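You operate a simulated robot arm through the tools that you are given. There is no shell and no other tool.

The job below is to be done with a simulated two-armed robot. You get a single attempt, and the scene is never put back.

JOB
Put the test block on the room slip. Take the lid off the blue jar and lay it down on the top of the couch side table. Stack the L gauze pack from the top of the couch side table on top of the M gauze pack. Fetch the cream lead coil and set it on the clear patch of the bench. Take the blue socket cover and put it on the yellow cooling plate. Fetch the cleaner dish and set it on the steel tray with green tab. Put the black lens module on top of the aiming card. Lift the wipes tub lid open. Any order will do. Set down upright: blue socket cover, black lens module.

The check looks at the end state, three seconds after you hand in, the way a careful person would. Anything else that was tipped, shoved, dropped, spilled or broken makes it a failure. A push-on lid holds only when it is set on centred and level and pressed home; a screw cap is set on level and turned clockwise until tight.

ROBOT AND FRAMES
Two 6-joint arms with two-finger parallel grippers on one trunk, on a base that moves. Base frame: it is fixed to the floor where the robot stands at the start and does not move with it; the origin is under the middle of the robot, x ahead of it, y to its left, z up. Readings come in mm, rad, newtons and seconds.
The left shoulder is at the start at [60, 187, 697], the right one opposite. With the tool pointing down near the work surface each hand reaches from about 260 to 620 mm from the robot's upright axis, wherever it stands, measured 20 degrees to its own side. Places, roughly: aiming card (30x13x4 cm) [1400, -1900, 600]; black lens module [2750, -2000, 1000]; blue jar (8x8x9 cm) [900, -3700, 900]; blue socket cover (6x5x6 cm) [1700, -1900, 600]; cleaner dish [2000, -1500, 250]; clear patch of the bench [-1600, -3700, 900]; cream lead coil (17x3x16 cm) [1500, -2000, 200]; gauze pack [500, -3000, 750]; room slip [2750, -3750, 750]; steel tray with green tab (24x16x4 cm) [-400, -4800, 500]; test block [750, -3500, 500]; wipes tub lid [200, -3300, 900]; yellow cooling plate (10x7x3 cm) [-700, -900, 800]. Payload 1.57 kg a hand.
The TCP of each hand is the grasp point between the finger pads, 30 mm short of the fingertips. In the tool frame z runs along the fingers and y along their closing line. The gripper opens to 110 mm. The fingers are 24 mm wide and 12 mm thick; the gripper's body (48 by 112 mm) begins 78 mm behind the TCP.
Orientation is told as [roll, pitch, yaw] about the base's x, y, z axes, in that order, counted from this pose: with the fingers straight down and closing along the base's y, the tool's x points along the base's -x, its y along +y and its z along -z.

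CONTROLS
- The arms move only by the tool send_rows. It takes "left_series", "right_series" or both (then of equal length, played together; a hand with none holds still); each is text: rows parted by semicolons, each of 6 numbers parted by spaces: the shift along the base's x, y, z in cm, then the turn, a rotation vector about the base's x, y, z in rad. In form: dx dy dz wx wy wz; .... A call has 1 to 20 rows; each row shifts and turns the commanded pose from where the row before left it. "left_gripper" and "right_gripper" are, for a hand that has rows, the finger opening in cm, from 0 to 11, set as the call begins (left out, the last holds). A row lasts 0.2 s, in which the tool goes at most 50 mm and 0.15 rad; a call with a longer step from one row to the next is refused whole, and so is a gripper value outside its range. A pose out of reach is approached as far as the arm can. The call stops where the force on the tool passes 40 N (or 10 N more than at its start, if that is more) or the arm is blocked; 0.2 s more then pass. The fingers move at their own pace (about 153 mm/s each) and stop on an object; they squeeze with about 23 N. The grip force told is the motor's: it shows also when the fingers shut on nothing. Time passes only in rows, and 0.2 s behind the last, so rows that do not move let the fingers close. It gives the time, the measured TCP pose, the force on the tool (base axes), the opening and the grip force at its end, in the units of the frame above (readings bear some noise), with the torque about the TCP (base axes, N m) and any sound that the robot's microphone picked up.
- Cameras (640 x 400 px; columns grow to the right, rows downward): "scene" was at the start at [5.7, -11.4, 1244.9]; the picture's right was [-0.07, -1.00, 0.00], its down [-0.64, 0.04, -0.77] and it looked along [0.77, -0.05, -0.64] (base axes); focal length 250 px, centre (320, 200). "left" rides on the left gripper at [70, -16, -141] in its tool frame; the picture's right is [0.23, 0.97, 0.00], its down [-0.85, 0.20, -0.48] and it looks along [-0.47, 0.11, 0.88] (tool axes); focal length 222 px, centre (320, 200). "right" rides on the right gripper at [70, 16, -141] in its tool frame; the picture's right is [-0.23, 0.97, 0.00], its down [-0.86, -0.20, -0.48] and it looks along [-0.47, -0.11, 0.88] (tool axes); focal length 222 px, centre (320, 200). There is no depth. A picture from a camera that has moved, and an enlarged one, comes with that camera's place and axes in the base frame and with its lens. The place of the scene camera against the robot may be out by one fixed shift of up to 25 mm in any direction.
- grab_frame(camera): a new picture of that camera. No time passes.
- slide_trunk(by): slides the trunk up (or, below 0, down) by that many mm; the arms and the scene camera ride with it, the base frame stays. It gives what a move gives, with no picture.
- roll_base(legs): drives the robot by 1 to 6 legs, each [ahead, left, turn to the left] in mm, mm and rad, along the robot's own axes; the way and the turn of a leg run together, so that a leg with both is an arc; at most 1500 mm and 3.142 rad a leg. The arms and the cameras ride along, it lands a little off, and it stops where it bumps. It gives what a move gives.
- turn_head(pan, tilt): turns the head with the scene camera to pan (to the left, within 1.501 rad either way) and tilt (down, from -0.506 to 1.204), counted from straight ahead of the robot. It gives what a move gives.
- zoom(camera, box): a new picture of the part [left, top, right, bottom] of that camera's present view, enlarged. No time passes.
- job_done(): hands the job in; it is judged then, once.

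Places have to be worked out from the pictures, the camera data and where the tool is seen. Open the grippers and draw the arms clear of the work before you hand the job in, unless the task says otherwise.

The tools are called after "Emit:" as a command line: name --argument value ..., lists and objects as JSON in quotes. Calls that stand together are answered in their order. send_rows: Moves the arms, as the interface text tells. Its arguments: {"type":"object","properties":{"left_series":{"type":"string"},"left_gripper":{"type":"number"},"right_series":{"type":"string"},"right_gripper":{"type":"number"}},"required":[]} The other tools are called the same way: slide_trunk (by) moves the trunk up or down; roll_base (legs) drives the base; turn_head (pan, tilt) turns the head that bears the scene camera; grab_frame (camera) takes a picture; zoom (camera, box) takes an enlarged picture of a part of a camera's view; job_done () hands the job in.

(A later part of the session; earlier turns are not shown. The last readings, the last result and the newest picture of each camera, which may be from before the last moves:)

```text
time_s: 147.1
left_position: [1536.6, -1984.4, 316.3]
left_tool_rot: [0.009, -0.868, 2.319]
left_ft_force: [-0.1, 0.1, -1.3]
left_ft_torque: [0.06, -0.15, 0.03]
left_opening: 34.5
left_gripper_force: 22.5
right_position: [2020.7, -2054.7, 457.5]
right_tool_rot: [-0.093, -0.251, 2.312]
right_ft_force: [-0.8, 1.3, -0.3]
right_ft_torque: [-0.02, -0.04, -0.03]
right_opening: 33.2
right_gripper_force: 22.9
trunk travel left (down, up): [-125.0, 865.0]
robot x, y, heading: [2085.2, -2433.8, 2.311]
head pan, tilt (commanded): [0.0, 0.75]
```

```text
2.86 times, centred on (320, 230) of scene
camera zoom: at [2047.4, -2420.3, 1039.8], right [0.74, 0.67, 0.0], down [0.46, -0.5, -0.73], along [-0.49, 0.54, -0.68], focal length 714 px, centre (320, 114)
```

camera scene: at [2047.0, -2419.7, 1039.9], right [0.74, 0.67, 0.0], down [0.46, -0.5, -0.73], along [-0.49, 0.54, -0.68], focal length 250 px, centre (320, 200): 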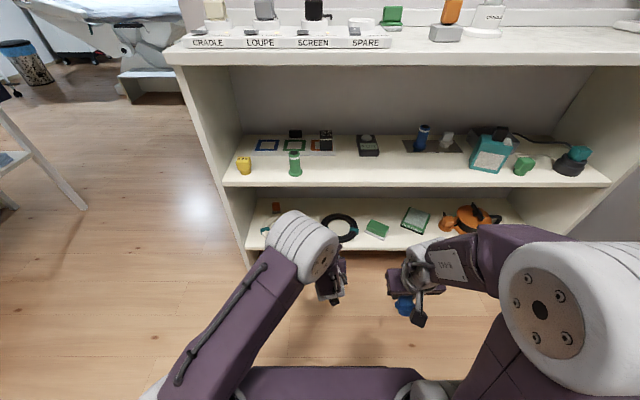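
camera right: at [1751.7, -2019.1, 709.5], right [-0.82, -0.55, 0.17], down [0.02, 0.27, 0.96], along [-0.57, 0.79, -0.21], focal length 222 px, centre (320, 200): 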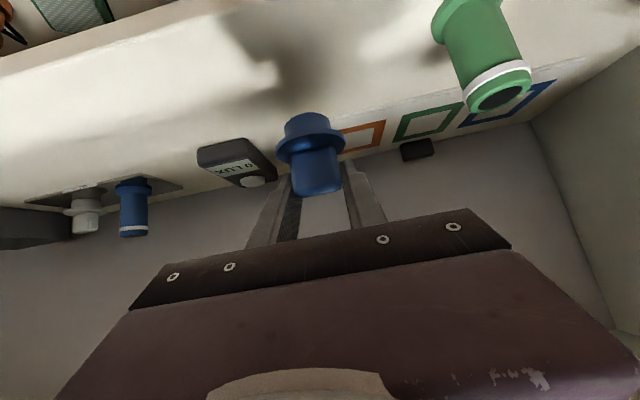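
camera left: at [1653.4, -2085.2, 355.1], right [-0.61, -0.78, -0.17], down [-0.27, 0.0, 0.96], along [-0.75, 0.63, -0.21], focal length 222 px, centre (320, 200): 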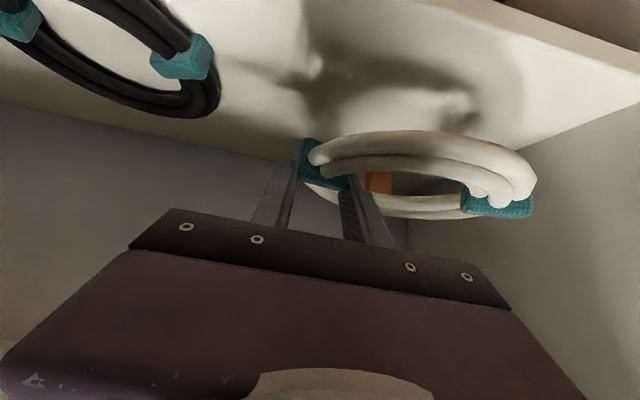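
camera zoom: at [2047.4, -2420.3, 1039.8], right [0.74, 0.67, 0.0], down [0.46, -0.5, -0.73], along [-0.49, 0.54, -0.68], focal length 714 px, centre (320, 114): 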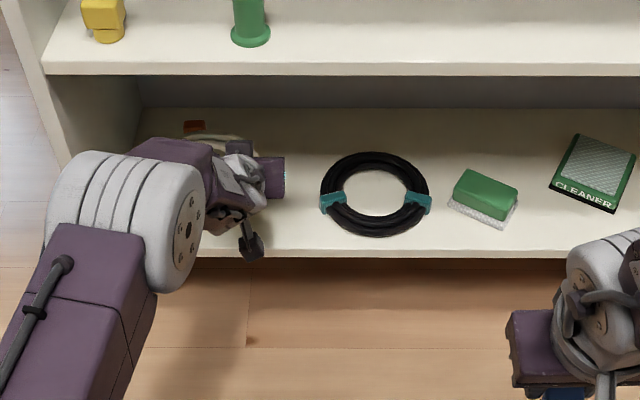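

The coil is light and stays level. I back the base straight out 320 mm and then raise the trunk.

Emit:
roll_base --legs '[[-320, 0, 0]]'

Emit:
slide_trunk --by 400

Emit:
grab_frame --camera "scene"

```text
time_s: 149.2
left_position: [1754.5, -2221.7, 316.8]
left_tool_rot: [0.011, -0.868, 2.318]
left_ft_force: [-0.1, 0.5, -2.6]
left_ft_torque: [0.08, -0.12, 0.0]
left_opening: 34.6
left_gripper_force: 23.1
right_position: [2239.0, -2291.8, 456.5]
right_tool_rot: [-0.093, -0.255, 2.308]
right_ft_force: [0.6, -0.1, 0.5]
right_ft_torque: [0.02, -0.02, 0.01]
right_opening: 33.2
right_gripper_force: 23.1
trunk travel left (down, up): [-125.0, 865.0]
robot x, y, heading: [2302.8, -2668.6, 2.307]
head pan, tilt (commanded): [0.0, 0.75]
```

```text
time_s: 153.1
left_position: [1754.5, -2221.4, 716.8]
left_tool_rot: [0.01, -0.866, 2.319]
left_ft_force: [1.1, -0.4, -1.8]
left_ft_torque: [0.06, -0.13, 0.02]
left_opening: 34.8
left_gripper_force: 23.0
right_position: [2238.8, -2291.1, 855.5]
right_tool_rot: [-0.091, -0.254, 2.31]
right_ft_force: [-0.1, 0.4, 0.2]
right_ft_torque: [0.02, 0.03, 0.02]
right_opening: 33.1
right_gripper_force: 22.7
trunk travel left (down, up): [-525.0, 465.0]
robot x, y, heading: [2301.0, -2669.8, 2.309]
head pan, tilt (commanded): [0.0, 0.75]
```

```text
taken
camera scene: at [2264.1, -2657.7, 1439.8], right [0.74, 0.67, 0.0], down [0.46, -0.5, -0.73], along [-0.49, 0.54, -0.68], focal length 250 px, centre (320, 200)
```

scene: 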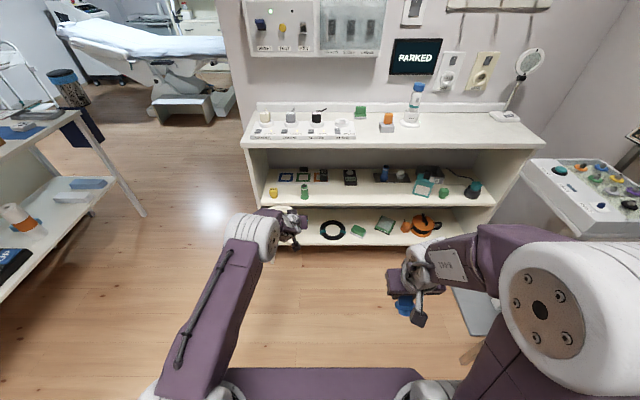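

I retract the left hand with the coil, raise the trunk 200 more and drive back toward the corridor, turning to heading ≈3.08.

Emit:
send_rows --left_series "3.1 -3.4 0 0 0 0; 3.1 -3.4 0 0 0 0; 3.1 -3.4 0 0 0 0; 3.1 -3.4 0 0 0 0; 0 0 0 0 0 0"

Emit:
slide_trunk --by 200

Emit:
roll_base --legs '[[0, 0, 0.77], [1300, 0, 0], [0, 0, -0.72]]'

Emit:
grab_frame --camera "scene"

```text
time_s: 154.3
left_position: [1871.7, -2321.7, 735.7]
left_tool_rot: [0.044, -0.857, 2.299]
left_ft_force: [-0.4, -0.1, -2.3]
left_ft_torque: [0.1, -0.17, 0.01]
left_opening: 34.6
left_gripper_force: 22.7
left hand out of reach, approached as far as the arm can: row 3, 4
right_position: [2238.1, -2292.1, 855.6]
right_tool_rot: [-0.092, -0.253, 2.31]
right_ft_force: [0.6, -0.7, -0.1]
right_ft_torque: [-0.04, 0.0, -0.02]
right_opening: 33.2
right_gripper_force: 23.2
trunk travel left (down, up): [-525.0, 465.0]
robot x, y, heading: [2302.4, -2669.1, 2.311]
head pan, tilt (commanded): [0.0, 0.75]
```

```text
time_s: 156.4
left_position: [1872.5, -2322.2, 935.4]
left_tool_rot: [0.046, -0.858, 2.297]
left_ft_force: [0.0, 0.1, -2.6]
left_ft_torque: [0.08, -0.07, -0.04]
left_opening: 34.8
left_gripper_force: 23.5
right_position: [2238.6, -2291.4, 1056.6]
right_tool_rot: [-0.093, -0.254, 2.309]
right_ft_force: [0.0, 0.3, 0.5]
right_ft_torque: [-0.02, 0.0, 0.03]
right_opening: 33.2
right_gripper_force: 22.9
trunk travel left (down, up): [-725.0, 265.0]
robot x, y, heading: [2301.0, -2667.1, 2.315]
head pan, tilt (commanded): [0.0, 0.75]
```

```text
time_s: 166.9
left_position: [551.1, -2269.0, 935.6]
left_tool_rot: [0.045, -0.857, 2.355]
left_ft_force: [0.0, -1.1, -1.7]
left_ft_torque: [0.08, -0.13, 0.01]
left_opening: 34.3
left_gripper_force: 22.7
right_position: [914.7, -2217.2, 1056.3]
right_tool_rot: [-0.094, -0.254, 2.365]
right_ft_force: [0.0, -0.4, 0.2]
right_ft_torque: [0.03, 0.02, 0.01]
right_opening: 33.1
right_gripper_force: 22.8
trunk travel left (down, up): [-725.0, 265.0]
robot x, y, heading: [995.4, -2594.7, 2.368]
head pan, tilt (commanded): [0.0, 0.75]
```

```text
taken
camera scene: at [960.0, -2581.7, 1639.8], right [0.7, 0.71, 0.0], down [0.49, -0.48, -0.73], along [-0.52, 0.51, -0.68], focal length 250 px, centre (320, 200)
```

scene: 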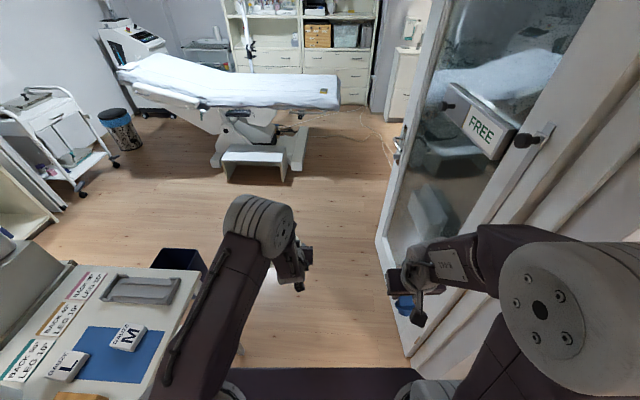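

The corridor is clear and the yellow plate is visible on the couch. I drive out along the corridor and then over to the couch's foot end, turning to face it.

Emit:
roll_base --legs '[[1200, 0, 0], [746, -539, 0]]'

Emit:
roll_base --legs '[[0, 0, 0.73]]'

Emit:
grab_frame --camera "scene"

```text
time_s: 177.4
left_position: [-448.6, -522.3, 935.6]
left_tool_rot: [0.043, -0.856, 2.347]
left_ft_force: [0.1, 0.0, -2.0]
left_ft_torque: [0.07, -0.11, 0.02]
left_opening: 34.3
left_gripper_force: 23.1
right_position: [-84.0, -471.7, 1056.5]
right_tool_rot: [-0.093, -0.253, 2.358]
right_ft_force: [0.0, 0.9, -0.7]
right_ft_torque: [-0.02, 0.0, 0.0]
right_opening: 33.2
right_gripper_force: 23.3
trunk travel left (down, up): [-725.0, 265.0]
robot x, y, heading: [-4.4, -846.5, 2.358]
head pan, tilt (commanded): [0.0, 0.75]
```

```text
time_s: 179.8
left_position: [-550.3, -903.9, 935.9]
left_tool_rot: [0.05, -0.857, 3.083]
left_ft_force: [1.1, -0.1, -2.4]
left_ft_torque: [0.12, -0.02, 0.01]
left_opening: 34.0
left_gripper_force: 22.7
right_position: [-316.1, -623.4, 1055.5]
right_tool_rot: [-0.094, -0.253, 3.097]
right_ft_force: [0.4, 0.0, 0.6]
right_ft_torque: [-0.01, -0.01, -0.02]
right_opening: 33.0
right_gripper_force: 23.1
trunk travel left (down, up): [-725.0, 265.0]
robot x, y, heading: [-5.8, -845.4, 3.097]
head pan, tilt (commanded): [0.0, 0.75]
```

```text
taken
camera scene: at [-47.6, -851.7, 1639.8], right [0.04, 1.0, 0.0], down [0.68, -0.03, -0.73], along [-0.73, 0.03, -0.68], focal length 250 px, centre (320, 200)
```

scene: 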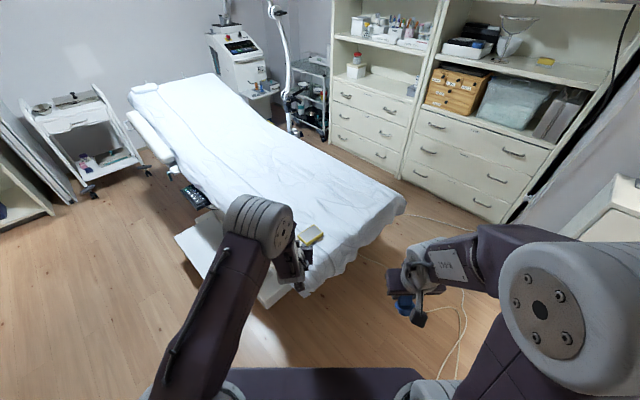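

The plate is at about [-726, -844, ~810]. I move the left hand with the coil further left and up, then shift the base so the plate lies in front of the right hand.

Emit:
send_rows --left_series "-1 -3 1.5 0 0 0; -1 -3 1.5 0 0 0; -1 -3 1.5 0 0 0; 0 0 0 0 0 0"

Emit:
roll_base --legs '[[60, 80, 0.04]]'

Emit:
grab_frame --camera "scene"

```text
time_s: 180.8
left_position: [-574.9, -971.5, 979.3]
left_tool_rot: [0.043, -0.858, 3.1]
left_ft_force: [-0.4, -1.0, -2.5]
left_ft_torque: [0.14, -0.02, -0.04]
left_opening: 34.1
left_gripper_force: 22.5
left hand out of reach, approached as far as the arm can: row 3
right_position: [-314.8, -623.1, 1055.2]
right_tool_rot: [-0.092, -0.253, 3.096]
right_ft_force: [0.2, -1.0, 0.1]
right_ft_torque: [-0.03, 0.01, 0.0]
right_opening: 33.0
right_gripper_force: 23.1
trunk travel left (down, up): [-725.0, 265.0]
robot x, y, heading: [-4.1, -847.8, 3.097]
head pan, tilt (commanded): [0.0, 0.75]
```

```text
time_s: 181.9
left_position: [-631.3, -1071.4, 979.0]
left_tool_rot: [0.045, -0.859, 3.139]
left_ft_force: [-0.5, 0.6, -2.2]
left_ft_torque: [0.16, -0.02, -0.03]
left_opening: 33.6
left_gripper_force: 22.9
right_position: [-384.7, -713.9, 1055.4]
right_tool_rot: [-0.092, -0.254, 3.136]
right_ft_force: [0.4, 0.8, -0.4]
right_ft_torque: [-0.03, -0.04, -0.01]
right_opening: 33.2
right_gripper_force: 23.2
trunk travel left (down, up): [-725.0, 265.0]
robot x, y, heading: [-61.6, -927.9, 3.138]
head pan, tilt (commanded): [0.0, 0.75]
```

```text
taken
camera scene: at [-108.7, -930.5, 1639.8], right [0.01, 1.0, 0.0], down [0.68, 0.0, -0.73], along [-0.73, 0.0, -0.68], focal length 250 px, centre (320, 200)
```

scene: 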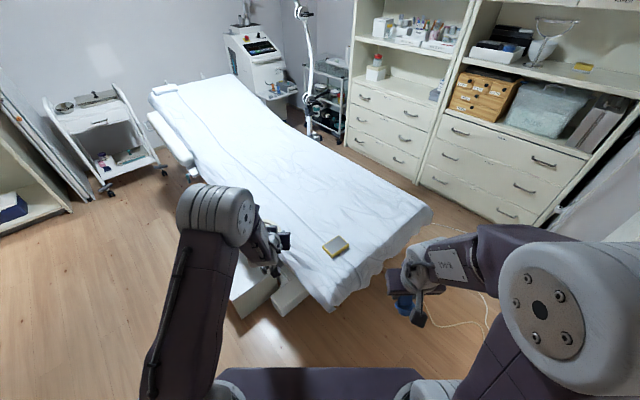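

I extend the right hand over the couch and rotate it back to the grasp orientation (pitch −0.87, roll 0) so the cover is upright again.

Emit:
send_rows --right_series "-3.95 -2.07 0 0 0 0; -3.95 -2.07 0 0 0 0; -3.95 -2.07 0 0 0 0; -3.95 -2.07 0 0 0 0; -3.95 -2.07 0 0 0 0; -3.95 -2.05 0 0 0 0; 0 0 0 0.0007 0.1234 0; 0 0 0 0.0007 0.1234 0; 0 0 0 0.0007 0.1234 0; 0 0 0 0.0007 0.1234 0; 0 0 0 0.0007 0.1234 0; 0 0 0 -0.0592 0.0003 0.0704; 0 0 0 0 0 0"

Emit:
grab_frame --camera "right"

Emit:
grab_frame --camera "left"

Emit:
grab_frame --camera "scene"

```text
time_s: 184.7
left_position: [-632.6, -1072.5, 979.0]
left_tool_rot: [0.043, -0.858, 3.141]
left_ft_force: [0.5, -0.2, -1.7]
left_ft_torque: [0.12, -0.01, 0.01]
left_opening: 33.7
left_gripper_force: 22.6
right_position: [-607.9, -843.3, 1043.0]
right_tool_rot: [0.0, -0.869, 3.137]
right_ft_force: [-0.3, -0.6, -0.5]
right_ft_torque: [0.03, 0.01, -0.01]
right_opening: 32.9
right_gripper_force: 22.9
right hand out of reach, approached as far as the arm can: row 5, 6
trunk travel left (down, up): [-725.0, 265.0]
robot x, y, heading: [-66.0, -926.3, 3.139]
head pan, tilt (commanded): [0.0, 0.75]
```

```text
taken
camera right: at [-454.4, -860.5, 1080.5], right [-0.15, -0.97, 0.17], down [-0.18, 0.2, 0.96], along [-0.97, 0.11, -0.21], focal length 222 px, centre (320, 200)
```

right: 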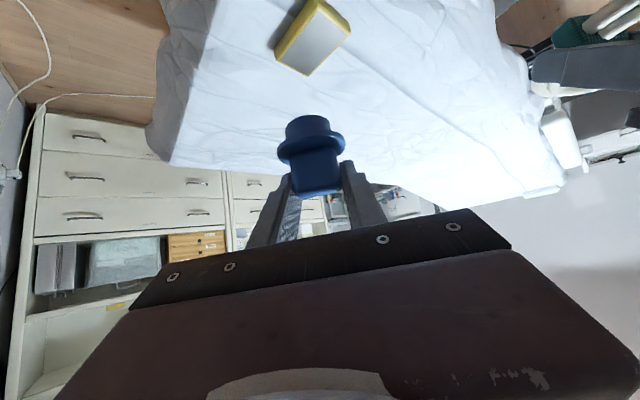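

```text
taken
camera left: at [-479.8, -1051.0, 1017.9], right [0.18, -0.97, -0.14], down [-0.19, -0.18, 0.97], along [-0.97, -0.14, -0.22], focal length 222 px, centre (320, 200)
```

left: 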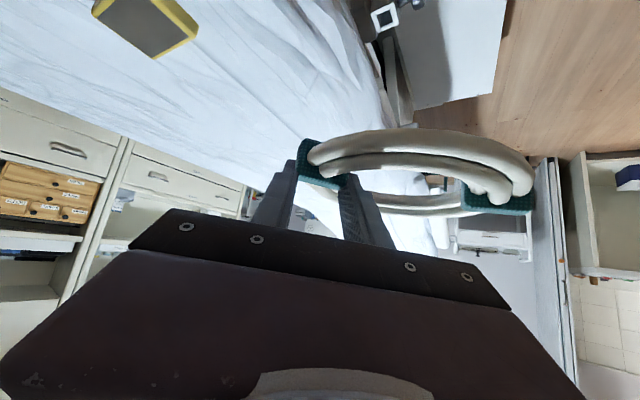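

```text
taken
camera scene: at [-108.9, -931.8, 1639.8], right [0.0, 1.0, 0.0], down [0.68, 0.0, -0.73], along [-0.73, 0.0, -0.68], focal length 250 px, centre (320, 200)
```

scene: 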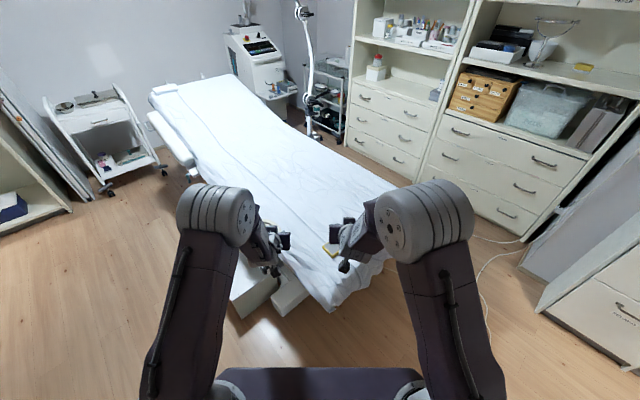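

Both wrist cameras see the plate; its top centre triangulates to about [-713, -866, 809]. I zoom in to refine before placing.

Emit:
zoom --camera "right" --box '[240, 0, 400, 120]'

Emit:
zoom --camera "left" --box '[60, 0, 240, 100]'

```text
3.33 times, centred on (320, 60) of right
camera zoom: at [-454.4, -860.5, 1080.5], right [-0.15, -0.97, 0.17], down [-0.18, 0.2, 0.96], along [-0.97, 0.11, -0.21], focal length 740 px, centre (320, 667)
```

zoom: 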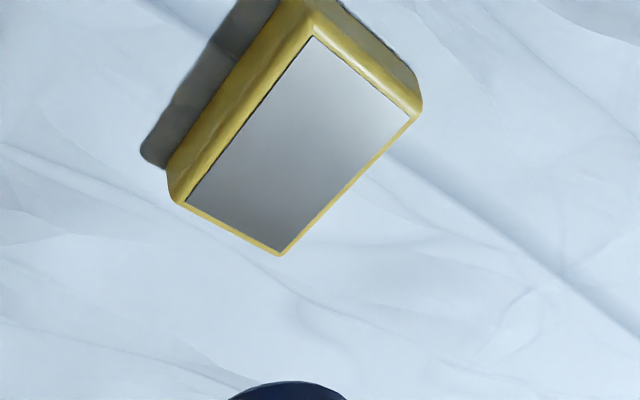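

```text
3.56 times, centred on (150, 50) of left
camera zoom: at [-479.8, -1051.0, 1017.9], right [0.18, -0.97, -0.14], down [-0.19, -0.18, 0.97], along [-0.97, -0.14, -0.22], focal length 790 px, centre (924, 733)
```

zoom: 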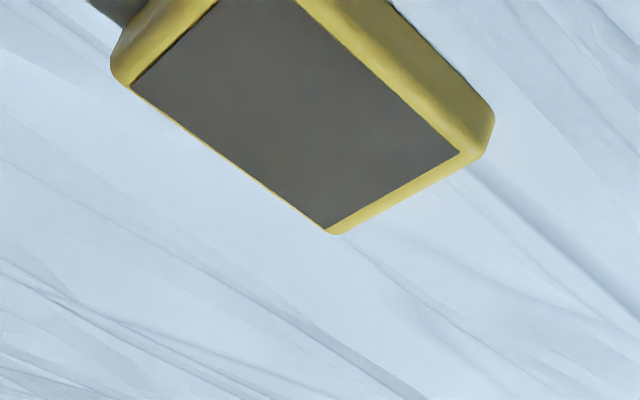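

Refined plate centre ≈[-716, -860, 809]. I move the cover above it, stopping ~12 mm high.

Emit:
send_rows --right_series "-2.1 -0.35 -3.3 0 0 0; -2.1 -0.35 -3.3 0 0 0; -2.1 -0.35 -3.3 0 0 0; -2.1 -0.35 -3.3 0 0 0; -2.1 -0.35 -3.3 0 0 0; 0 0 0 0 0 0"

Emit:
grab_frame --camera "right"

Emit:
grab_frame --camera "left"

```text
time_s: 186.1
left_position: [-630.9, -1071.9, 979.9]
left_tool_rot: [0.044, -0.86, 3.14]
left_ft_force: [0.5, 0.5, -2.5]
left_ft_torque: [0.14, -0.02, 0.0]
left_opening: 34.1
left_gripper_force: 23.6
right_position: [-713.7, -860.5, 878.8]
right_tool_rot: [-0.001, -0.87, 3.137]
right_ft_force: [0.1, 0.2, -0.4]
right_ft_torque: [-0.01, 0.01, 0.02]
right_opening: 33.2
right_gripper_force: 22.9
trunk travel left (down, up): [-725.0, 265.0]
robot x, y, heading: [-65.6, -926.5, 3.14]
head pan, tilt (commanded): [0.0, 0.75]
```

```text
taken
camera right: at [-559.6, -877.7, 915.3], right [-0.15, -0.97, 0.17], down [-0.18, 0.2, 0.96], along [-0.97, 0.11, -0.21], focal length 222 px, centre (320, 200)
```

right: 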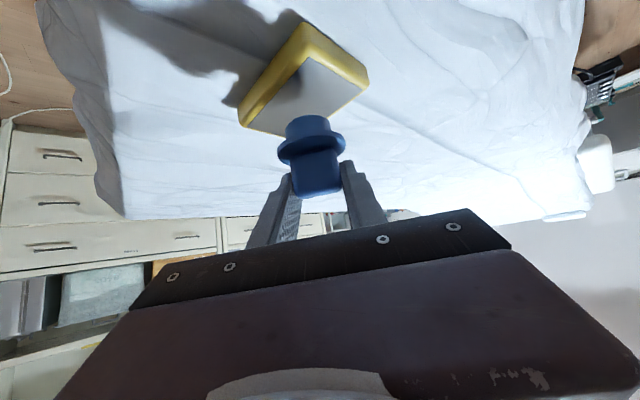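

```text
taken
camera left: at [-479.4, -1050.7, 1018.1], right [0.18, -0.97, -0.14], down [-0.19, -0.18, 0.97], along [-0.97, -0.14, -0.22], focal length 222 px, centre (320, 200)
```

left: 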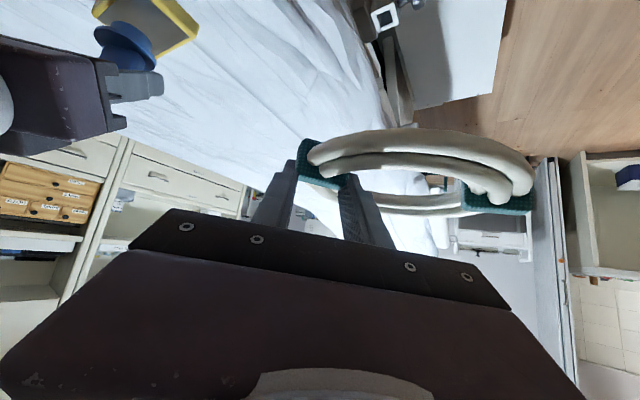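

I zoom to check the plate against the cover base before lowering.

Emit:
zoom --camera "right" --box '[220, 10, 400, 160]'

Emit:
zoom --camera "left" --box '[40, 0, 220, 110]'

```text
2.67 times, centred on (310, 85) of right
camera zoom: at [-559.6, -877.7, 915.3], right [-0.15, -0.97, 0.17], down [-0.18, 0.2, 0.96], along [-0.97, 0.11, -0.21], focal length 592 px, centre (347, 507)
```

zoom: 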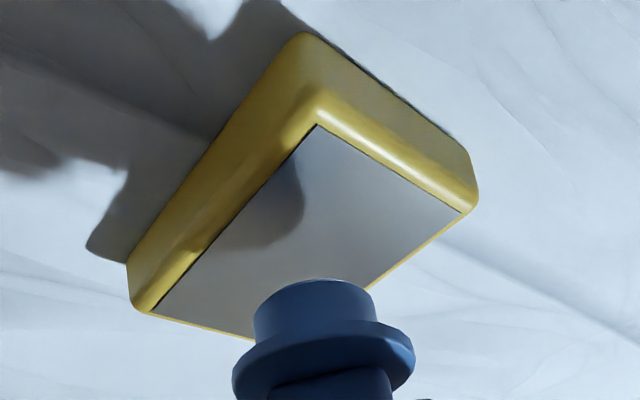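

```text
3.56 times, centred on (130, 55) of left
camera zoom: at [-479.4, -1050.7, 1018.1], right [0.18, -0.97, -0.14], down [-0.19, -0.18, 0.97], along [-0.97, -0.14, -0.22], focal length 790 px, centre (996, 716)
```

zoom: 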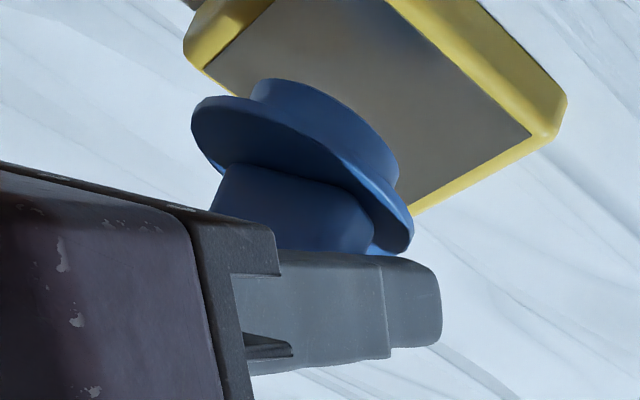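

Cover is well centred over the plate. I lower it in small steps until contact.

Emit:
send_rows --right_series "0 0 -0.6 0 0 0; 0 0 -0.3 0 0 0; 0 0 -0.2 0 0 0; 0 0 0 0 0 0"

Emit:
send_rows --right_series "0 0 -0.2 0 0 0; 0 0 -0.2 0 0 0; 0 0 0 0 0 0"

```text
time_s: 187.1
left_position: [-632.4, -1072.5, 979.9]
left_tool_rot: [0.04, -0.86, 3.141]
left_ft_force: [-0.6, -0.5, -1.6]
left_ft_torque: [0.13, -0.02, -0.02]
left_opening: 33.9
left_gripper_force: 22.9
right_position: [-712.6, -862.1, 866.4]
right_tool_rot: [0.0, -0.869, 3.137]
right_ft_force: [0.2, -0.1, 0.3]
right_ft_torque: [0.0, 0.0, -0.03]
right_opening: 33.0
right_gripper_force: 22.7
trunk travel left (down, up): [-725.0, 265.0]
robot x, y, heading: [-67.2, -927.5, 3.135]
head pan, tilt (commanded): [0.0, 0.75]
```

```text
time_s: 187.9
left_position: [-631.3, -1074.3, 977.5]
left_tool_rot: [0.044, -0.857, 3.138]
left_ft_force: [-0.4, 0.8, -2.3]
left_ft_torque: [0.14, -0.05, 0.02]
left_opening: 34.1
left_gripper_force: 23.0
right_position: [-712.7, -860.3, 864.0]
right_tool_rot: [-0.001, -0.871, 3.136]
right_ft_force: [0.4, -0.6, -1.5]
right_ft_torque: [0.0, -0.03, -0.01]
right_opening: 33.2
right_gripper_force: 23.1
trunk travel left (down, up): [-725.0, 265.0]
robot x, y, heading: [-64.5, -927.1, 3.136]
head pan, tilt (commanded): [0.0, 0.75]
```

Emit:
send_rows --right_series "0 0 -0.2 0 0 0; 0 0 -0.2 0 0 0; 0 0 0 0 0 0"

Emit:
zoom --camera "left" --box '[40, 0, 220, 110]'

```text
time_s: 188.7
left_position: [-631.3, -1071.6, 978.3]
left_tool_rot: [0.045, -0.859, 3.141]
left_ft_force: [-0.2, -1.1, -1.3]
left_ft_torque: [0.12, -0.05, -0.02]
left_opening: 34.2
left_gripper_force: 22.5
right_position: [-712.1, -861.1, 859.3]
right_tool_rot: [-0.001, -0.872, 3.137]
right_ft_force: [0.0, -0.1, -0.8]
right_ft_torque: [0.01, 0.0, -0.03]
right_opening: 33.1
right_gripper_force: 22.6
trunk travel left (down, up): [-725.0, 265.0]
robot x, y, heading: [-67.9, -926.1, 3.138]
head pan, tilt (commanded): [0.0, 0.75]
```

```text
3.56 times, centred on (130, 55) of left
camera zoom: at [-480.0, -1050.8, 1017.8], right [0.18, -0.97, -0.14], down [-0.19, -0.18, 0.97], along [-0.97, -0.14, -0.22], focal length 790 px, centre (996, 716)
```

zoom: 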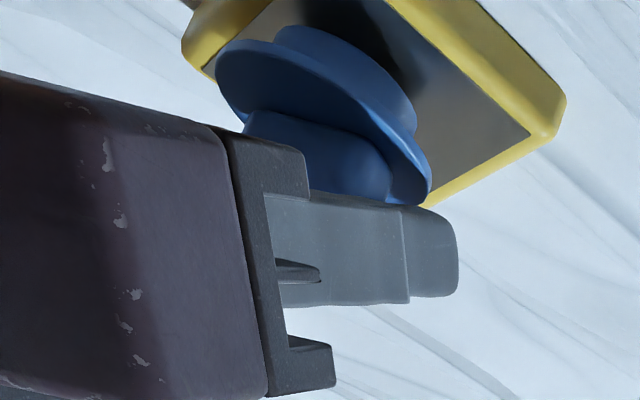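

Not touching yet; I continue in 2 mm steps.

Emit:
send_rows --right_series "0 0 -0.2 0 0 0; 0 0 -0.2 0 0 0; 0 0 0 0 0 0"

Emit:
send_rows --right_series "0 0 -0.2 0 0 0; 0 0 0 0 0 0"

```text
time_s: 189.5
left_position: [-631.4, -1072.0, 977.5]
left_tool_rot: [0.042, -0.859, 3.141]
left_ft_force: [0.4, 0.1, -1.8]
left_ft_torque: [0.12, -0.02, 0.0]
left_opening: 34.0
left_gripper_force: 23.0
right_position: [-711.5, -861.7, 855.0]
right_tool_rot: [-0.001, -0.869, 3.136]
right_ft_force: [0.0, 0.0, -0.1]
right_ft_torque: [-0.01, 0.01, 0.0]
right_opening: 33.1
right_gripper_force: 22.6
trunk travel left (down, up): [-725.0, 265.0]
robot x, y, heading: [-65.8, -925.0, 3.131]
head pan, tilt (commanded): [0.0, 0.75]
```

```text
time_s: 190.1
left_position: [-631.3, -1072.3, 979.2]
left_tool_rot: [0.043, -0.86, 3.141]
left_ft_force: [-0.6, 0.0, -3.0]
left_ft_torque: [0.16, -0.01, 0.01]
left_opening: 34.0
left_gripper_force: 22.7
right_position: [-712.6, -860.0, 852.6]
right_tool_rot: [0.0, -0.871, 3.136]
right_ft_force: [-0.5, -0.5, 0.8]
right_ft_torque: [-0.04, -0.01, 0.03]
right_opening: 33.2
right_gripper_force: 22.9
trunk travel left (down, up): [-725.0, 265.0]
robot x, y, heading: [-70.7, -926.1, 3.138]
head pan, tilt (commanded): [0.0, 0.75]
```

Emit:
send_rows --right_series "0 0 -0.2 0 0 0; 0 0 0 0 0 0"

Emit:
send_rows --right_series "0 0 -0.2 0 0 0; 0 0 0 0 0 0"

Emit:
zoom --camera "left" --box '[40, 0, 220, 110]'

```text
time_s: 190.7
left_position: [-630.4, -1072.2, 978.5]
left_tool_rot: [0.043, -0.86, 3.139]
left_ft_force: [-0.4, 0.7, -1.8]
left_ft_torque: [0.15, 0.0, 0.03]
left_opening: 33.9
left_gripper_force: 22.6
right_position: [-712.4, -860.9, 853.3]
right_tool_rot: [0.0, -0.874, 3.135]
right_ft_force: [-0.5, 0.3, 8.3]
right_ft_torque: [0.0, -0.05, -0.01]
right_opening: 32.9
right_gripper_force: 23.4
trunk travel left (down, up): [-725.0, 265.0]
robot x, y, heading: [-64.9, -925.0, 3.139]
head pan, tilt (commanded): [0.0, 0.75]
```

```text
time_s: 191.3
left_position: [-629.9, -1073.5, 980.5]
left_tool_rot: [0.044, -0.86, 3.139]
left_ft_force: [0.2, 0.6, -2.2]
left_ft_torque: [0.12, -0.01, 0.01]
left_opening: 33.7
left_gripper_force: 23.3
right_position: [-711.3, -859.7, 852.9]
right_tool_rot: [-0.001, -0.877, 3.133]
right_ft_force: [-2.5, 1.4, 18.8]
right_ft_torque: [0.07, -0.03, 0.01]
right_opening: 32.9
right_gripper_force: 23.5
trunk travel left (down, up): [-725.0, 265.0]
robot x, y, heading: [-64.7, -926.9, 3.136]
head pan, tilt (commanded): [0.0, 0.75]
```

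```text
3.56 times, centred on (130, 55) of left
camera zoom: at [-478.0, -1050.8, 1018.9], right [0.18, -0.97, -0.14], down [-0.19, -0.18, 0.97], along [-0.97, -0.14, -0.22], focal length 790 px, centre (996, 716)
```

zoom: 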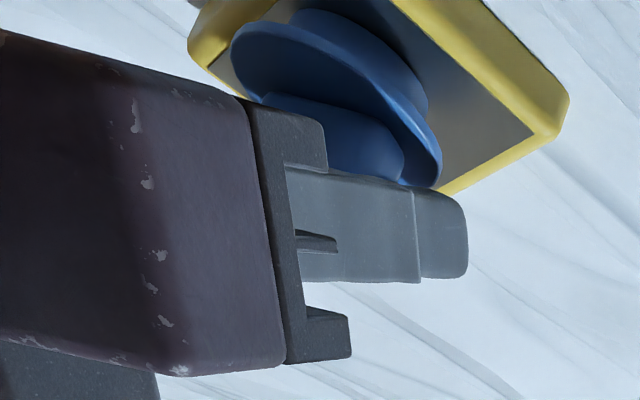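

Firm contact at z≈853. I relieve the press, open the fingers, and withdraw along the tool axis.

Emit:
send_rows --right_series "0 0 0.3 0 0 0; 0 0 0 0 0 0"

Emit:
send_rows --right_series "0 0 0 0 0 0; 0 0 0 0 0 0; 0 0 0 0 0 0" --right_gripper 5.5

Emit:
send_rows --right_series "1.5 0 1.3 0 0 0; 1.5 0 1.3 0 0 0; 2.3 0 2.6 0 0 0; 2.3 0 2.6 0 0 0; 0 0 0 0 0 0"

Emit:
grab_frame --camera "right"

Emit:
zoom --camera "left" --box '[40, 0, 220, 110]'

```text
time_s: 191.9
left_position: [-631.1, -1072.6, 980.2]
left_tool_rot: [0.043, -0.86, 3.139]
left_ft_force: [-0.4, -0.2, -2.0]
left_ft_torque: [0.14, 0.01, -0.01]
left_opening: 33.5
left_gripper_force: 22.8
right_position: [-711.6, -860.6, 853.2]
right_tool_rot: [-0.003, -0.87, 3.136]
right_ft_force: [-3.1, -0.6, 12.7]
right_ft_torque: [-0.05, 0.06, 0.0]
right_opening: 32.9
right_gripper_force: 22.4
trunk travel left (down, up): [-725.0, 265.0]
robot x, y, heading: [-62.3, -925.2, 3.136]
head pan, tilt (commanded): [0.0, 0.75]
```

```text
time_s: 192.7
left_position: [-631.3, -1073.4, 979.2]
left_tool_rot: [0.044, -0.857, 3.14]
left_ft_force: [0.3, -0.1, -3.4]
left_ft_torque: [0.16, -0.05, -0.01]
left_opening: 34.0
left_gripper_force: 22.9
right_position: [-712.4, -861.7, 850.7]
right_tool_rot: [0.0, -0.87, 3.136]
right_ft_force: [-0.1, 0.4, -0.6]
right_ft_torque: [-0.01, 0.02, 0.01]
right_opening: 55.0
right_gripper_force: 0.1
trunk travel left (down, up): [-725.0, 265.0]
robot x, y, heading: [-66.7, -924.1, 3.134]
head pan, tilt (commanded): [0.0, 0.75]
```

```text
time_s: 193.9
left_position: [-632.1, -1073.6, 979.3]
left_tool_rot: [0.046, -0.857, 3.14]
left_ft_force: [0.0, -0.2, -2.6]
left_ft_torque: [0.1, -0.01, -0.02]
left_opening: 33.9
left_gripper_force: 22.7
right_position: [-637.7, -859.9, 930.1]
right_tool_rot: [0.001, -0.869, 3.136]
right_ft_force: [0.1, -0.2, -0.3]
right_ft_torque: [0.01, -0.01, 0.01]
right_opening: 55.2
right_gripper_force: 0.1
trunk travel left (down, up): [-725.0, 265.0]
robot x, y, heading: [-69.2, -928.5, 3.135]
head pan, tilt (commanded): [0.0, 0.75]
```

```text
taken
camera right: at [-484.3, -877.5, 967.5], right [-0.15, -0.97, 0.17], down [-0.18, 0.2, 0.96], along [-0.97, 0.11, -0.21], focal length 222 px, centre (320, 200)
```

right: 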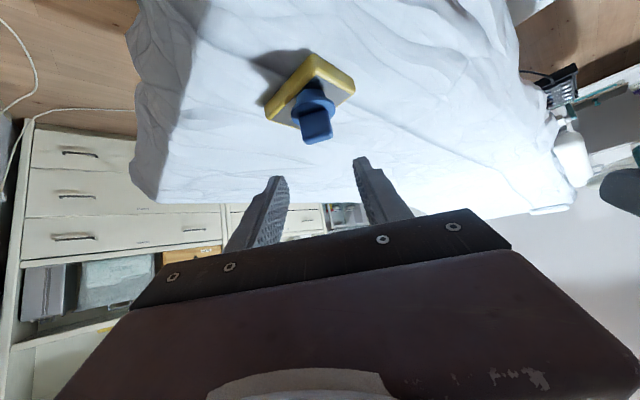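

```text
3.56 times, centred on (130, 55) of left
camera zoom: at [-480.6, -1050.7, 1017.5], right [0.18, -0.97, -0.14], down [-0.19, -0.18, 0.97], along [-0.97, -0.14, -0.22], focal length 790 px, centre (996, 716)
```

zoom: 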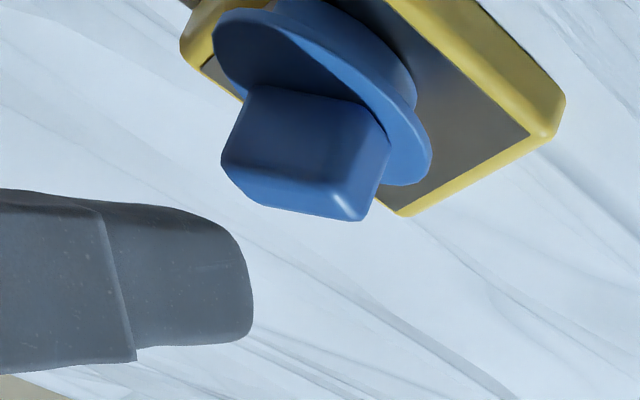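

The cover stands upright on the plate. I tuck the right arm a bit, then drive toward the bench with the coil.

Emit:
send_rows --right_series "0 1.5 4 0 0 0; 0 1.5 4 0 0 0; 0 0 0 0 0 0" --right_gripper 2

Emit:
roll_base --legs '[[-110, 0, 0], [0, 690, 0], [0, 0, 0.74], [1000, 300, 0]]'

Emit:
turn_head --pan 0.0 --tilt 0.5

Emit:
grab_frame --camera "scene"

```text
time_s: 194.7
left_position: [-631.3, -1072.9, 977.5]
left_tool_rot: [0.044, -0.859, 3.139]
left_ft_force: [-0.8, -0.4, -1.8]
left_ft_torque: [0.12, 0.01, 0.02]
left_opening: 33.6
left_gripper_force: 23.3
right_position: [-636.3, -828.5, 1009.9]
right_tool_rot: [-0.001, -0.87, 3.137]
right_ft_force: [-0.6, 0.3, -0.2]
right_ft_torque: [0.0, -0.03, 0.02]
right_opening: 19.8
right_gripper_force: 0.1
trunk travel left (down, up): [-725.0, 265.0]
robot x, y, heading: [-70.8, -922.0, 3.138]
head pan, tilt (commanded): [0.0, 0.75]
```

```text
time_s: 206.2
left_position: [-827.3, -2994.0, 978.8]
left_tool_rot: [0.044, -0.858, -2.412]
left_ft_force: [0.0, 0.6, -2.3]
left_ft_torque: [0.12, 0.04, -0.02]
left_opening: 33.2
left_gripper_force: 23.0
right_position: [-992.3, -2814.6, 1010.0]
right_tool_rot: [-0.001, -0.873, -2.415]
right_ft_force: [-0.5, 1.4, 0.5]
right_ft_torque: [-0.02, 0.05, -0.01]
right_opening: 20.2
right_gripper_force: 0.1
trunk travel left (down, up): [-725.0, 265.0]
robot x, y, heading: [-505.5, -2506.6, -2.411]
head pan, tilt (commanded): [0.0, 0.75]
```

```text
time_s: 207.0
left_position: [-826.9, -2994.5, 979.4]
left_tool_rot: [0.044, -0.859, -2.413]
left_ft_force: [0.0, -0.1, -3.4]
left_ft_torque: [0.1, 0.06, -0.01]
left_opening: 33.2
left_gripper_force: 22.7
right_position: [-993.3, -2816.2, 1009.9]
right_tool_rot: [0.001, -0.87, -2.416]
right_ft_force: [-0.1, -0.4, 0.6]
right_ft_torque: [-0.03, -0.02, 0.03]
right_opening: 19.8
right_gripper_force: 0.0
trunk travel left (down, up): [-725.0, 265.0]
robot x, y, heading: [-502.6, -2504.8, -2.413]
head pan, tilt (commanded): [0.0, 0.499]
```

```text
taken
camera scene: at [-547.5, -2533.2, 1661.7], right [-0.66, 0.75, 0.0], down [0.36, 0.32, -0.88], along [-0.66, -0.58, -0.48], focal length 250 px, centre (320, 200)
```

scene: 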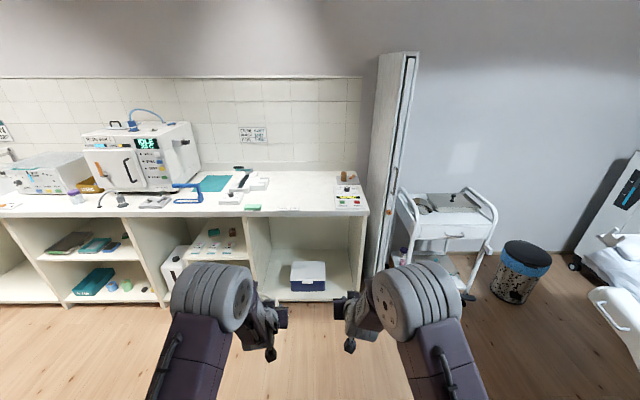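

The clear patch lies near pixel (294, 188), between the white device and the tags at the bench's right end. I zoom in.

Emit:
zoom --camera "scene" --box '[180, 150, 380, 250]'

Emit:
zoom --camera "scene" --box '[0, 180, 260, 310]'

```text
3.20 times, centred on (280, 200) of scene
camera zoom: at [-547.5, -2533.2, 1661.7], right [-0.66, 0.75, 0.0], down [0.36, 0.32, -0.88], along [-0.66, -0.58, -0.48], focal length 800 px, centre (448, 200)
```

zoom: 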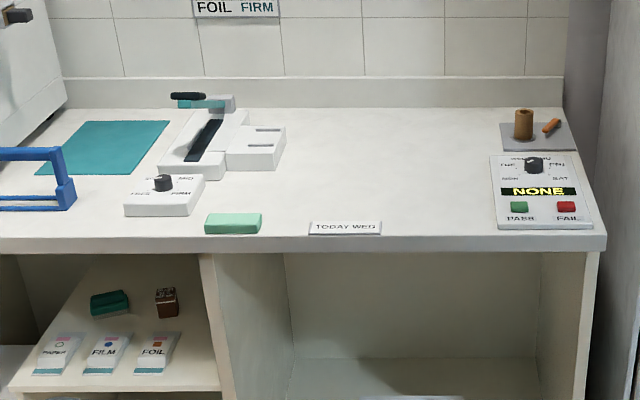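

```text
2.46 times, centred on (130, 245) of scene
camera zoom: at [-547.5, -2533.2, 1661.7], right [-0.66, 0.75, 0.0], down [0.36, 0.32, -0.88], along [-0.66, -0.58, -0.48], focal length 616 px, centre (788, 89)
```

zoom: 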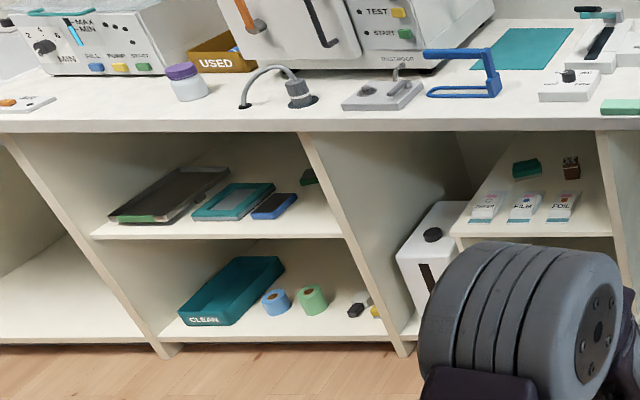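

I untilt and tuck the right hand, then drive to the bench so that the coil comes over the clear patch.

Emit:
send_rows --right_series "0 0 0 0.0966 -0.1082 0; 0 0 0 0.0966 -0.1082 0; 0 0 0 0.0966 -0.1082 0; 0 0 0 0.0966 -0.1082 0; 0 0 0 0.0966 -0.1082 0; 0 0 0 0.0966 -0.1082 0; 3.7 3.3 0 0 0 0; 3.7 3.3 0 0 0 0; 3.2 3.9 0 0 0 0; 3.2 3.9 0 0 0 0; 3.2 3.9 0 0 0 0; 0 0 0 0 0 0"

Emit:
roll_base --legs '[[850, 95, 0.03]]'

Emit:
turn_head --pan 0.1 --tilt 0.8

Emit:
grab_frame --camera "scene"

Emit:
grab_frame --camera "left"

```text
refused: row 9 steps farther than a row can; nothing moved
```

```text
time_s: 211.5
left_position: [-1383.0, -3636.1, 977.7]
left_tool_rot: [0.043, -0.859, -2.396]
left_ft_force: [-0.4, -0.7, -2.2]
left_ft_torque: [0.13, 0.06, 0.0]
left_opening: 32.6
left_gripper_force: 22.4
right_position: [-1550.9, -3460.5, 1010.8]
right_tool_rot: [0.0, -0.871, -2.399]
right_ft_force: [-0.1, -0.9, -0.3]
right_ft_torque: [0.01, -0.04, -0.01]
right_opening: 20.1
right_gripper_force: 0.0
trunk travel left (down, up): [-725.0, 265.0]
robot x, y, heading: [-1069.3, -3144.4, -2.395]
head pan, tilt (commanded): [0.0, 0.499]
```

```text
time_s: 212.3
left_position: [-1382.4, -3636.0, 978.7]
left_tool_rot: [0.043, -0.858, -2.396]
left_ft_force: [0.2, -0.5, -2.1]
left_ft_torque: [0.13, 0.08, -0.04]
left_opening: 32.9
left_gripper_force: 23.4
right_position: [-1550.3, -3462.5, 1009.5]
right_tool_rot: [0.0, -0.87, -2.399]
right_ft_force: [0.9, 0.4, 0.0]
right_ft_torque: [0.01, 0.0, -0.02]
right_opening: 19.7
right_gripper_force: 0.0
trunk travel left (down, up): [-725.0, 265.0]
robot x, y, heading: [-1067.6, -3142.1, -2.399]
head pan, tilt (commanded): [0.099, 0.799]
```

```text
taken
camera scene: at [-1097.7, -3169.6, 1635.9], right [-0.75, 0.67, 0.0], down [0.48, 0.54, -0.7], along [-0.46, -0.52, -0.72], focal length 250 px, centre (320, 200)
```

scene: 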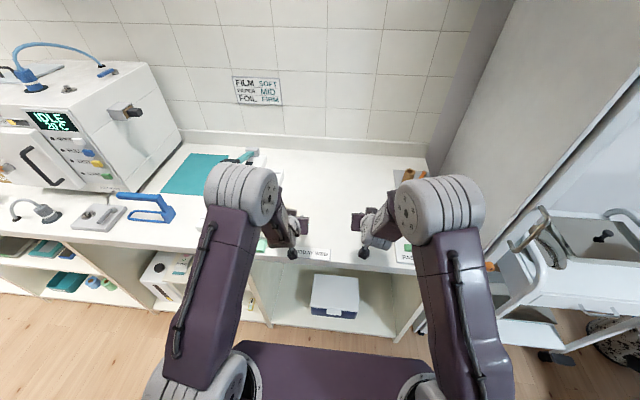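

```text
taken
camera left: at [-1286.5, -3516.7, 1017.7], right [0.79, -0.59, -0.14], down [-0.02, -0.26, 0.97], along [-0.61, -0.76, -0.22], focal length 222 px, centre (320, 200)
```

left: 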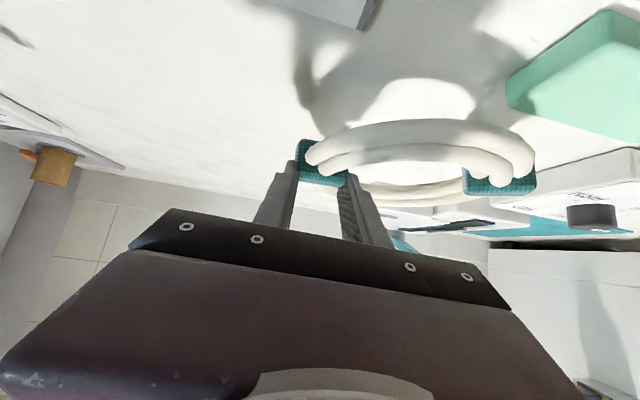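

The arm rows had been refused, so the right hand is still extended. I tuck it now properly before shifting right.

Emit:
send_rows --right_series "0 0 0 0.0982 -0.1066 0; 0 0 0 0.0982 -0.1066 0; 0 0 0 0.0982 -0.1066 0; 0 0 0 0.0982 -0.1066 0; 0 0 0 0.0982 -0.1066 0; 0 0 0 0.0982 -0.1066 0; 3.5 3.2 0 0 0 0; 3.5 3.2 0 0 0 0; 3.5 3.2 0 0 0 0; 3.5 3.2 0 0 0 0; 3.5 3.2 0 0 0 0; 0 0 0 0 0 0"

Emit:
roll_base --legs '[[30, -215, 0]]'

Emit:
grab_frame --camera "left"

Emit:
grab_frame --camera "scene"

```text
time_s: 214.9
left_position: [-1382.5, -3636.1, 978.9]
left_tool_rot: [0.043, -0.858, -2.396]
left_ft_force: [-0.6, -0.7, -2.3]
left_ft_torque: [0.1, 0.04, 0.01]
left_opening: 32.5
left_gripper_force: 23.0
right_position: [-1369.5, -3286.7, 998.9]
right_tool_rot: [-0.089, -0.293, -2.398]
right_ft_force: [0.5, -0.8, -0.6]
right_ft_torque: [0.0, -0.01, -0.04]
right_opening: 20.0
right_gripper_force: 0.1
right hand out of reach, approached as far as the arm can: row 2, 3, 5, 6
trunk travel left (down, up): [-725.0, 265.0]
robot x, y, heading: [-1066.1, -3145.5, -2.398]
head pan, tilt (commanded): [0.099, 0.799]
```

```text
time_s: 216.6
left_position: [-1548.6, -3500.0, 978.6]
left_tool_rot: [0.045, -0.859, -2.391]
left_ft_force: [0.1, -0.1, -1.6]
left_ft_torque: [0.13, 0.05, -0.02]
left_opening: 32.5
left_gripper_force: 22.4
right_position: [-1534.4, -3150.1, 999.4]
right_tool_rot: [-0.087, -0.295, -2.396]
right_ft_force: [-0.2, 0.1, 0.6]
right_ft_torque: [0.0, 0.02, 0.01]
right_opening: 20.2
right_gripper_force: 0.2
trunk travel left (down, up): [-725.0, 265.0]
robot x, y, heading: [-1233.9, -3005.7, -2.394]
head pan, tilt (commanded): [0.099, 0.799]
```

```text
taken
camera left: at [-1452.9, -3379.9, 1017.7], right [0.79, -0.59, -0.14], down [-0.02, -0.26, 0.97], along [-0.61, -0.76, -0.22], focal length 222 px, centre (320, 200)
```

left: 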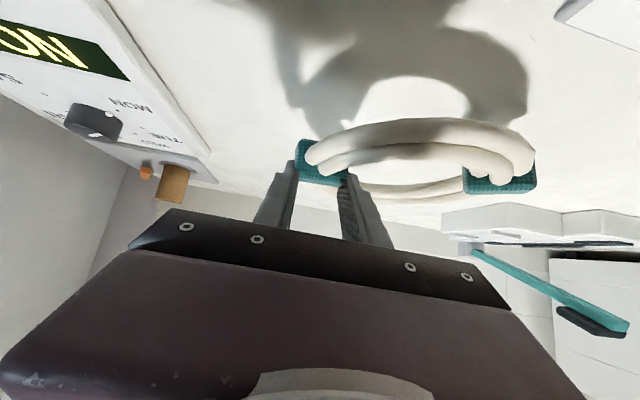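

```text
taken
camera scene: at [-1264.2, -3032.7, 1635.8], right [-0.75, 0.66, 0.0], down [0.48, 0.54, -0.7], along [-0.46, -0.52, -0.72], focal length 250 px, centre (320, 200)
```

scene: 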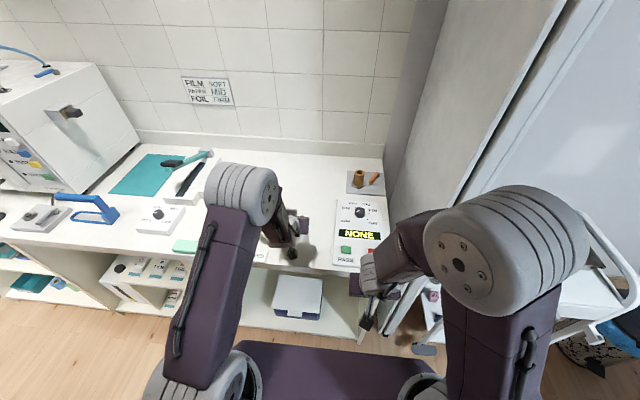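

The bench top triangulates to z≈905, and the coil is in line with the clear patch but ~110 mm too near the front. I drive 50 mm and extend the arm 60 mm.

Emit:
roll_base --legs '[[50, 0, 0]]'

Emit:
send_rows --left_series "-2.2 -2.04 0 0 0 0; -2.2 -2.04 0 0 0 0; 0 0 0 0 0 0"

Emit:
grab_frame --camera "left"

Emit:
zoom --camera "scene" --box '[180, 120, 400, 280]'

```text
time_s: 217.5
left_position: [-1582.4, -3530.0, 980.7]
left_tool_rot: [0.043, -0.863, -2.392]
left_ft_force: [0.0, 0.7, -2.3]
left_ft_torque: [0.11, 0.06, 0.01]
left_opening: 32.3
left_gripper_force: 23.2
right_position: [-1569.3, -3180.7, 1001.5]
right_tool_rot: [-0.088, -0.299, -2.397]
right_ft_force: [0.3, -0.2, 0.1]
right_ft_torque: [-0.01, 0.03, -0.02]
right_opening: 19.8
right_gripper_force: 0.0
trunk travel left (down, up): [-725.0, 265.0]
robot x, y, heading: [-1271.6, -3039.1, -2.392]
head pan, tilt (commanded): [0.099, 0.799]
```

```text
time_s: 218.3
left_position: [-1629.5, -3573.1, 976.2]
left_tool_rot: [0.043, -0.857, -2.392]
left_ft_force: [0.8, -0.2, -1.7]
left_ft_torque: [0.11, 0.05, 0.0]
left_opening: 32.4
left_gripper_force: 23.3
right_position: [-1572.6, -3184.1, 999.6]
right_tool_rot: [-0.087, -0.294, -2.397]
right_ft_force: [0.0, 0.1, -0.7]
right_ft_torque: [0.06, -0.04, 0.0]
right_opening: 20.2
right_gripper_force: 0.0
trunk travel left (down, up): [-725.0, 265.0]
robot x, y, heading: [-1272.2, -3037.7, -2.398]
head pan, tilt (commanded): [0.099, 0.799]
```

```text
taken
camera left: at [-1534.4, -3454.0, 1016.9], right [0.79, -0.59, -0.14], down [-0.02, -0.26, 0.97], along [-0.61, -0.76, -0.22], focal length 222 px, centre (320, 200)
```

left: 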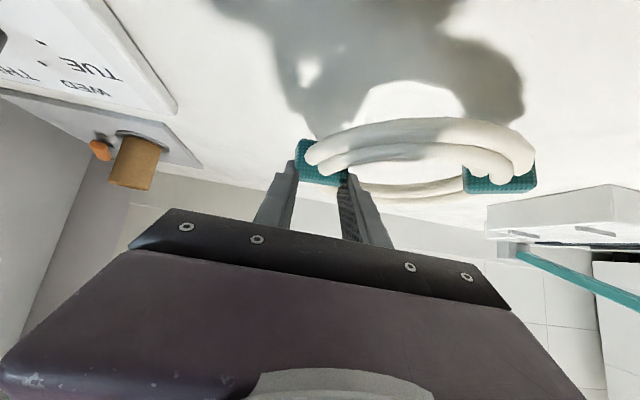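

```text
2.50 times, centred on (290, 200) of scene
camera zoom: at [-1301.9, -3066.0, 1635.8], right [-0.75, 0.66, 0.0], down [0.48, 0.54, -0.7], along [-0.46, -0.52, -0.72], focal length 625 px, centre (395, 200)
```

zoom: 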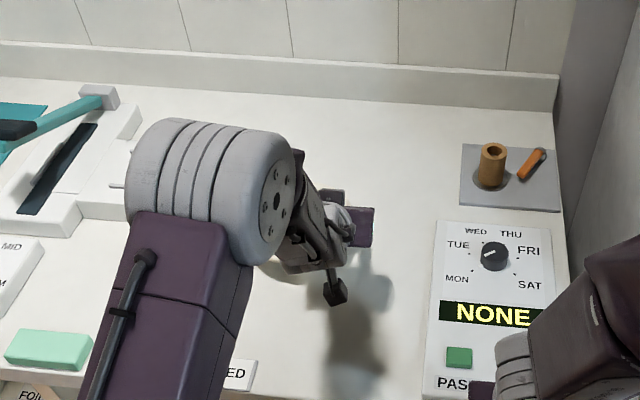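

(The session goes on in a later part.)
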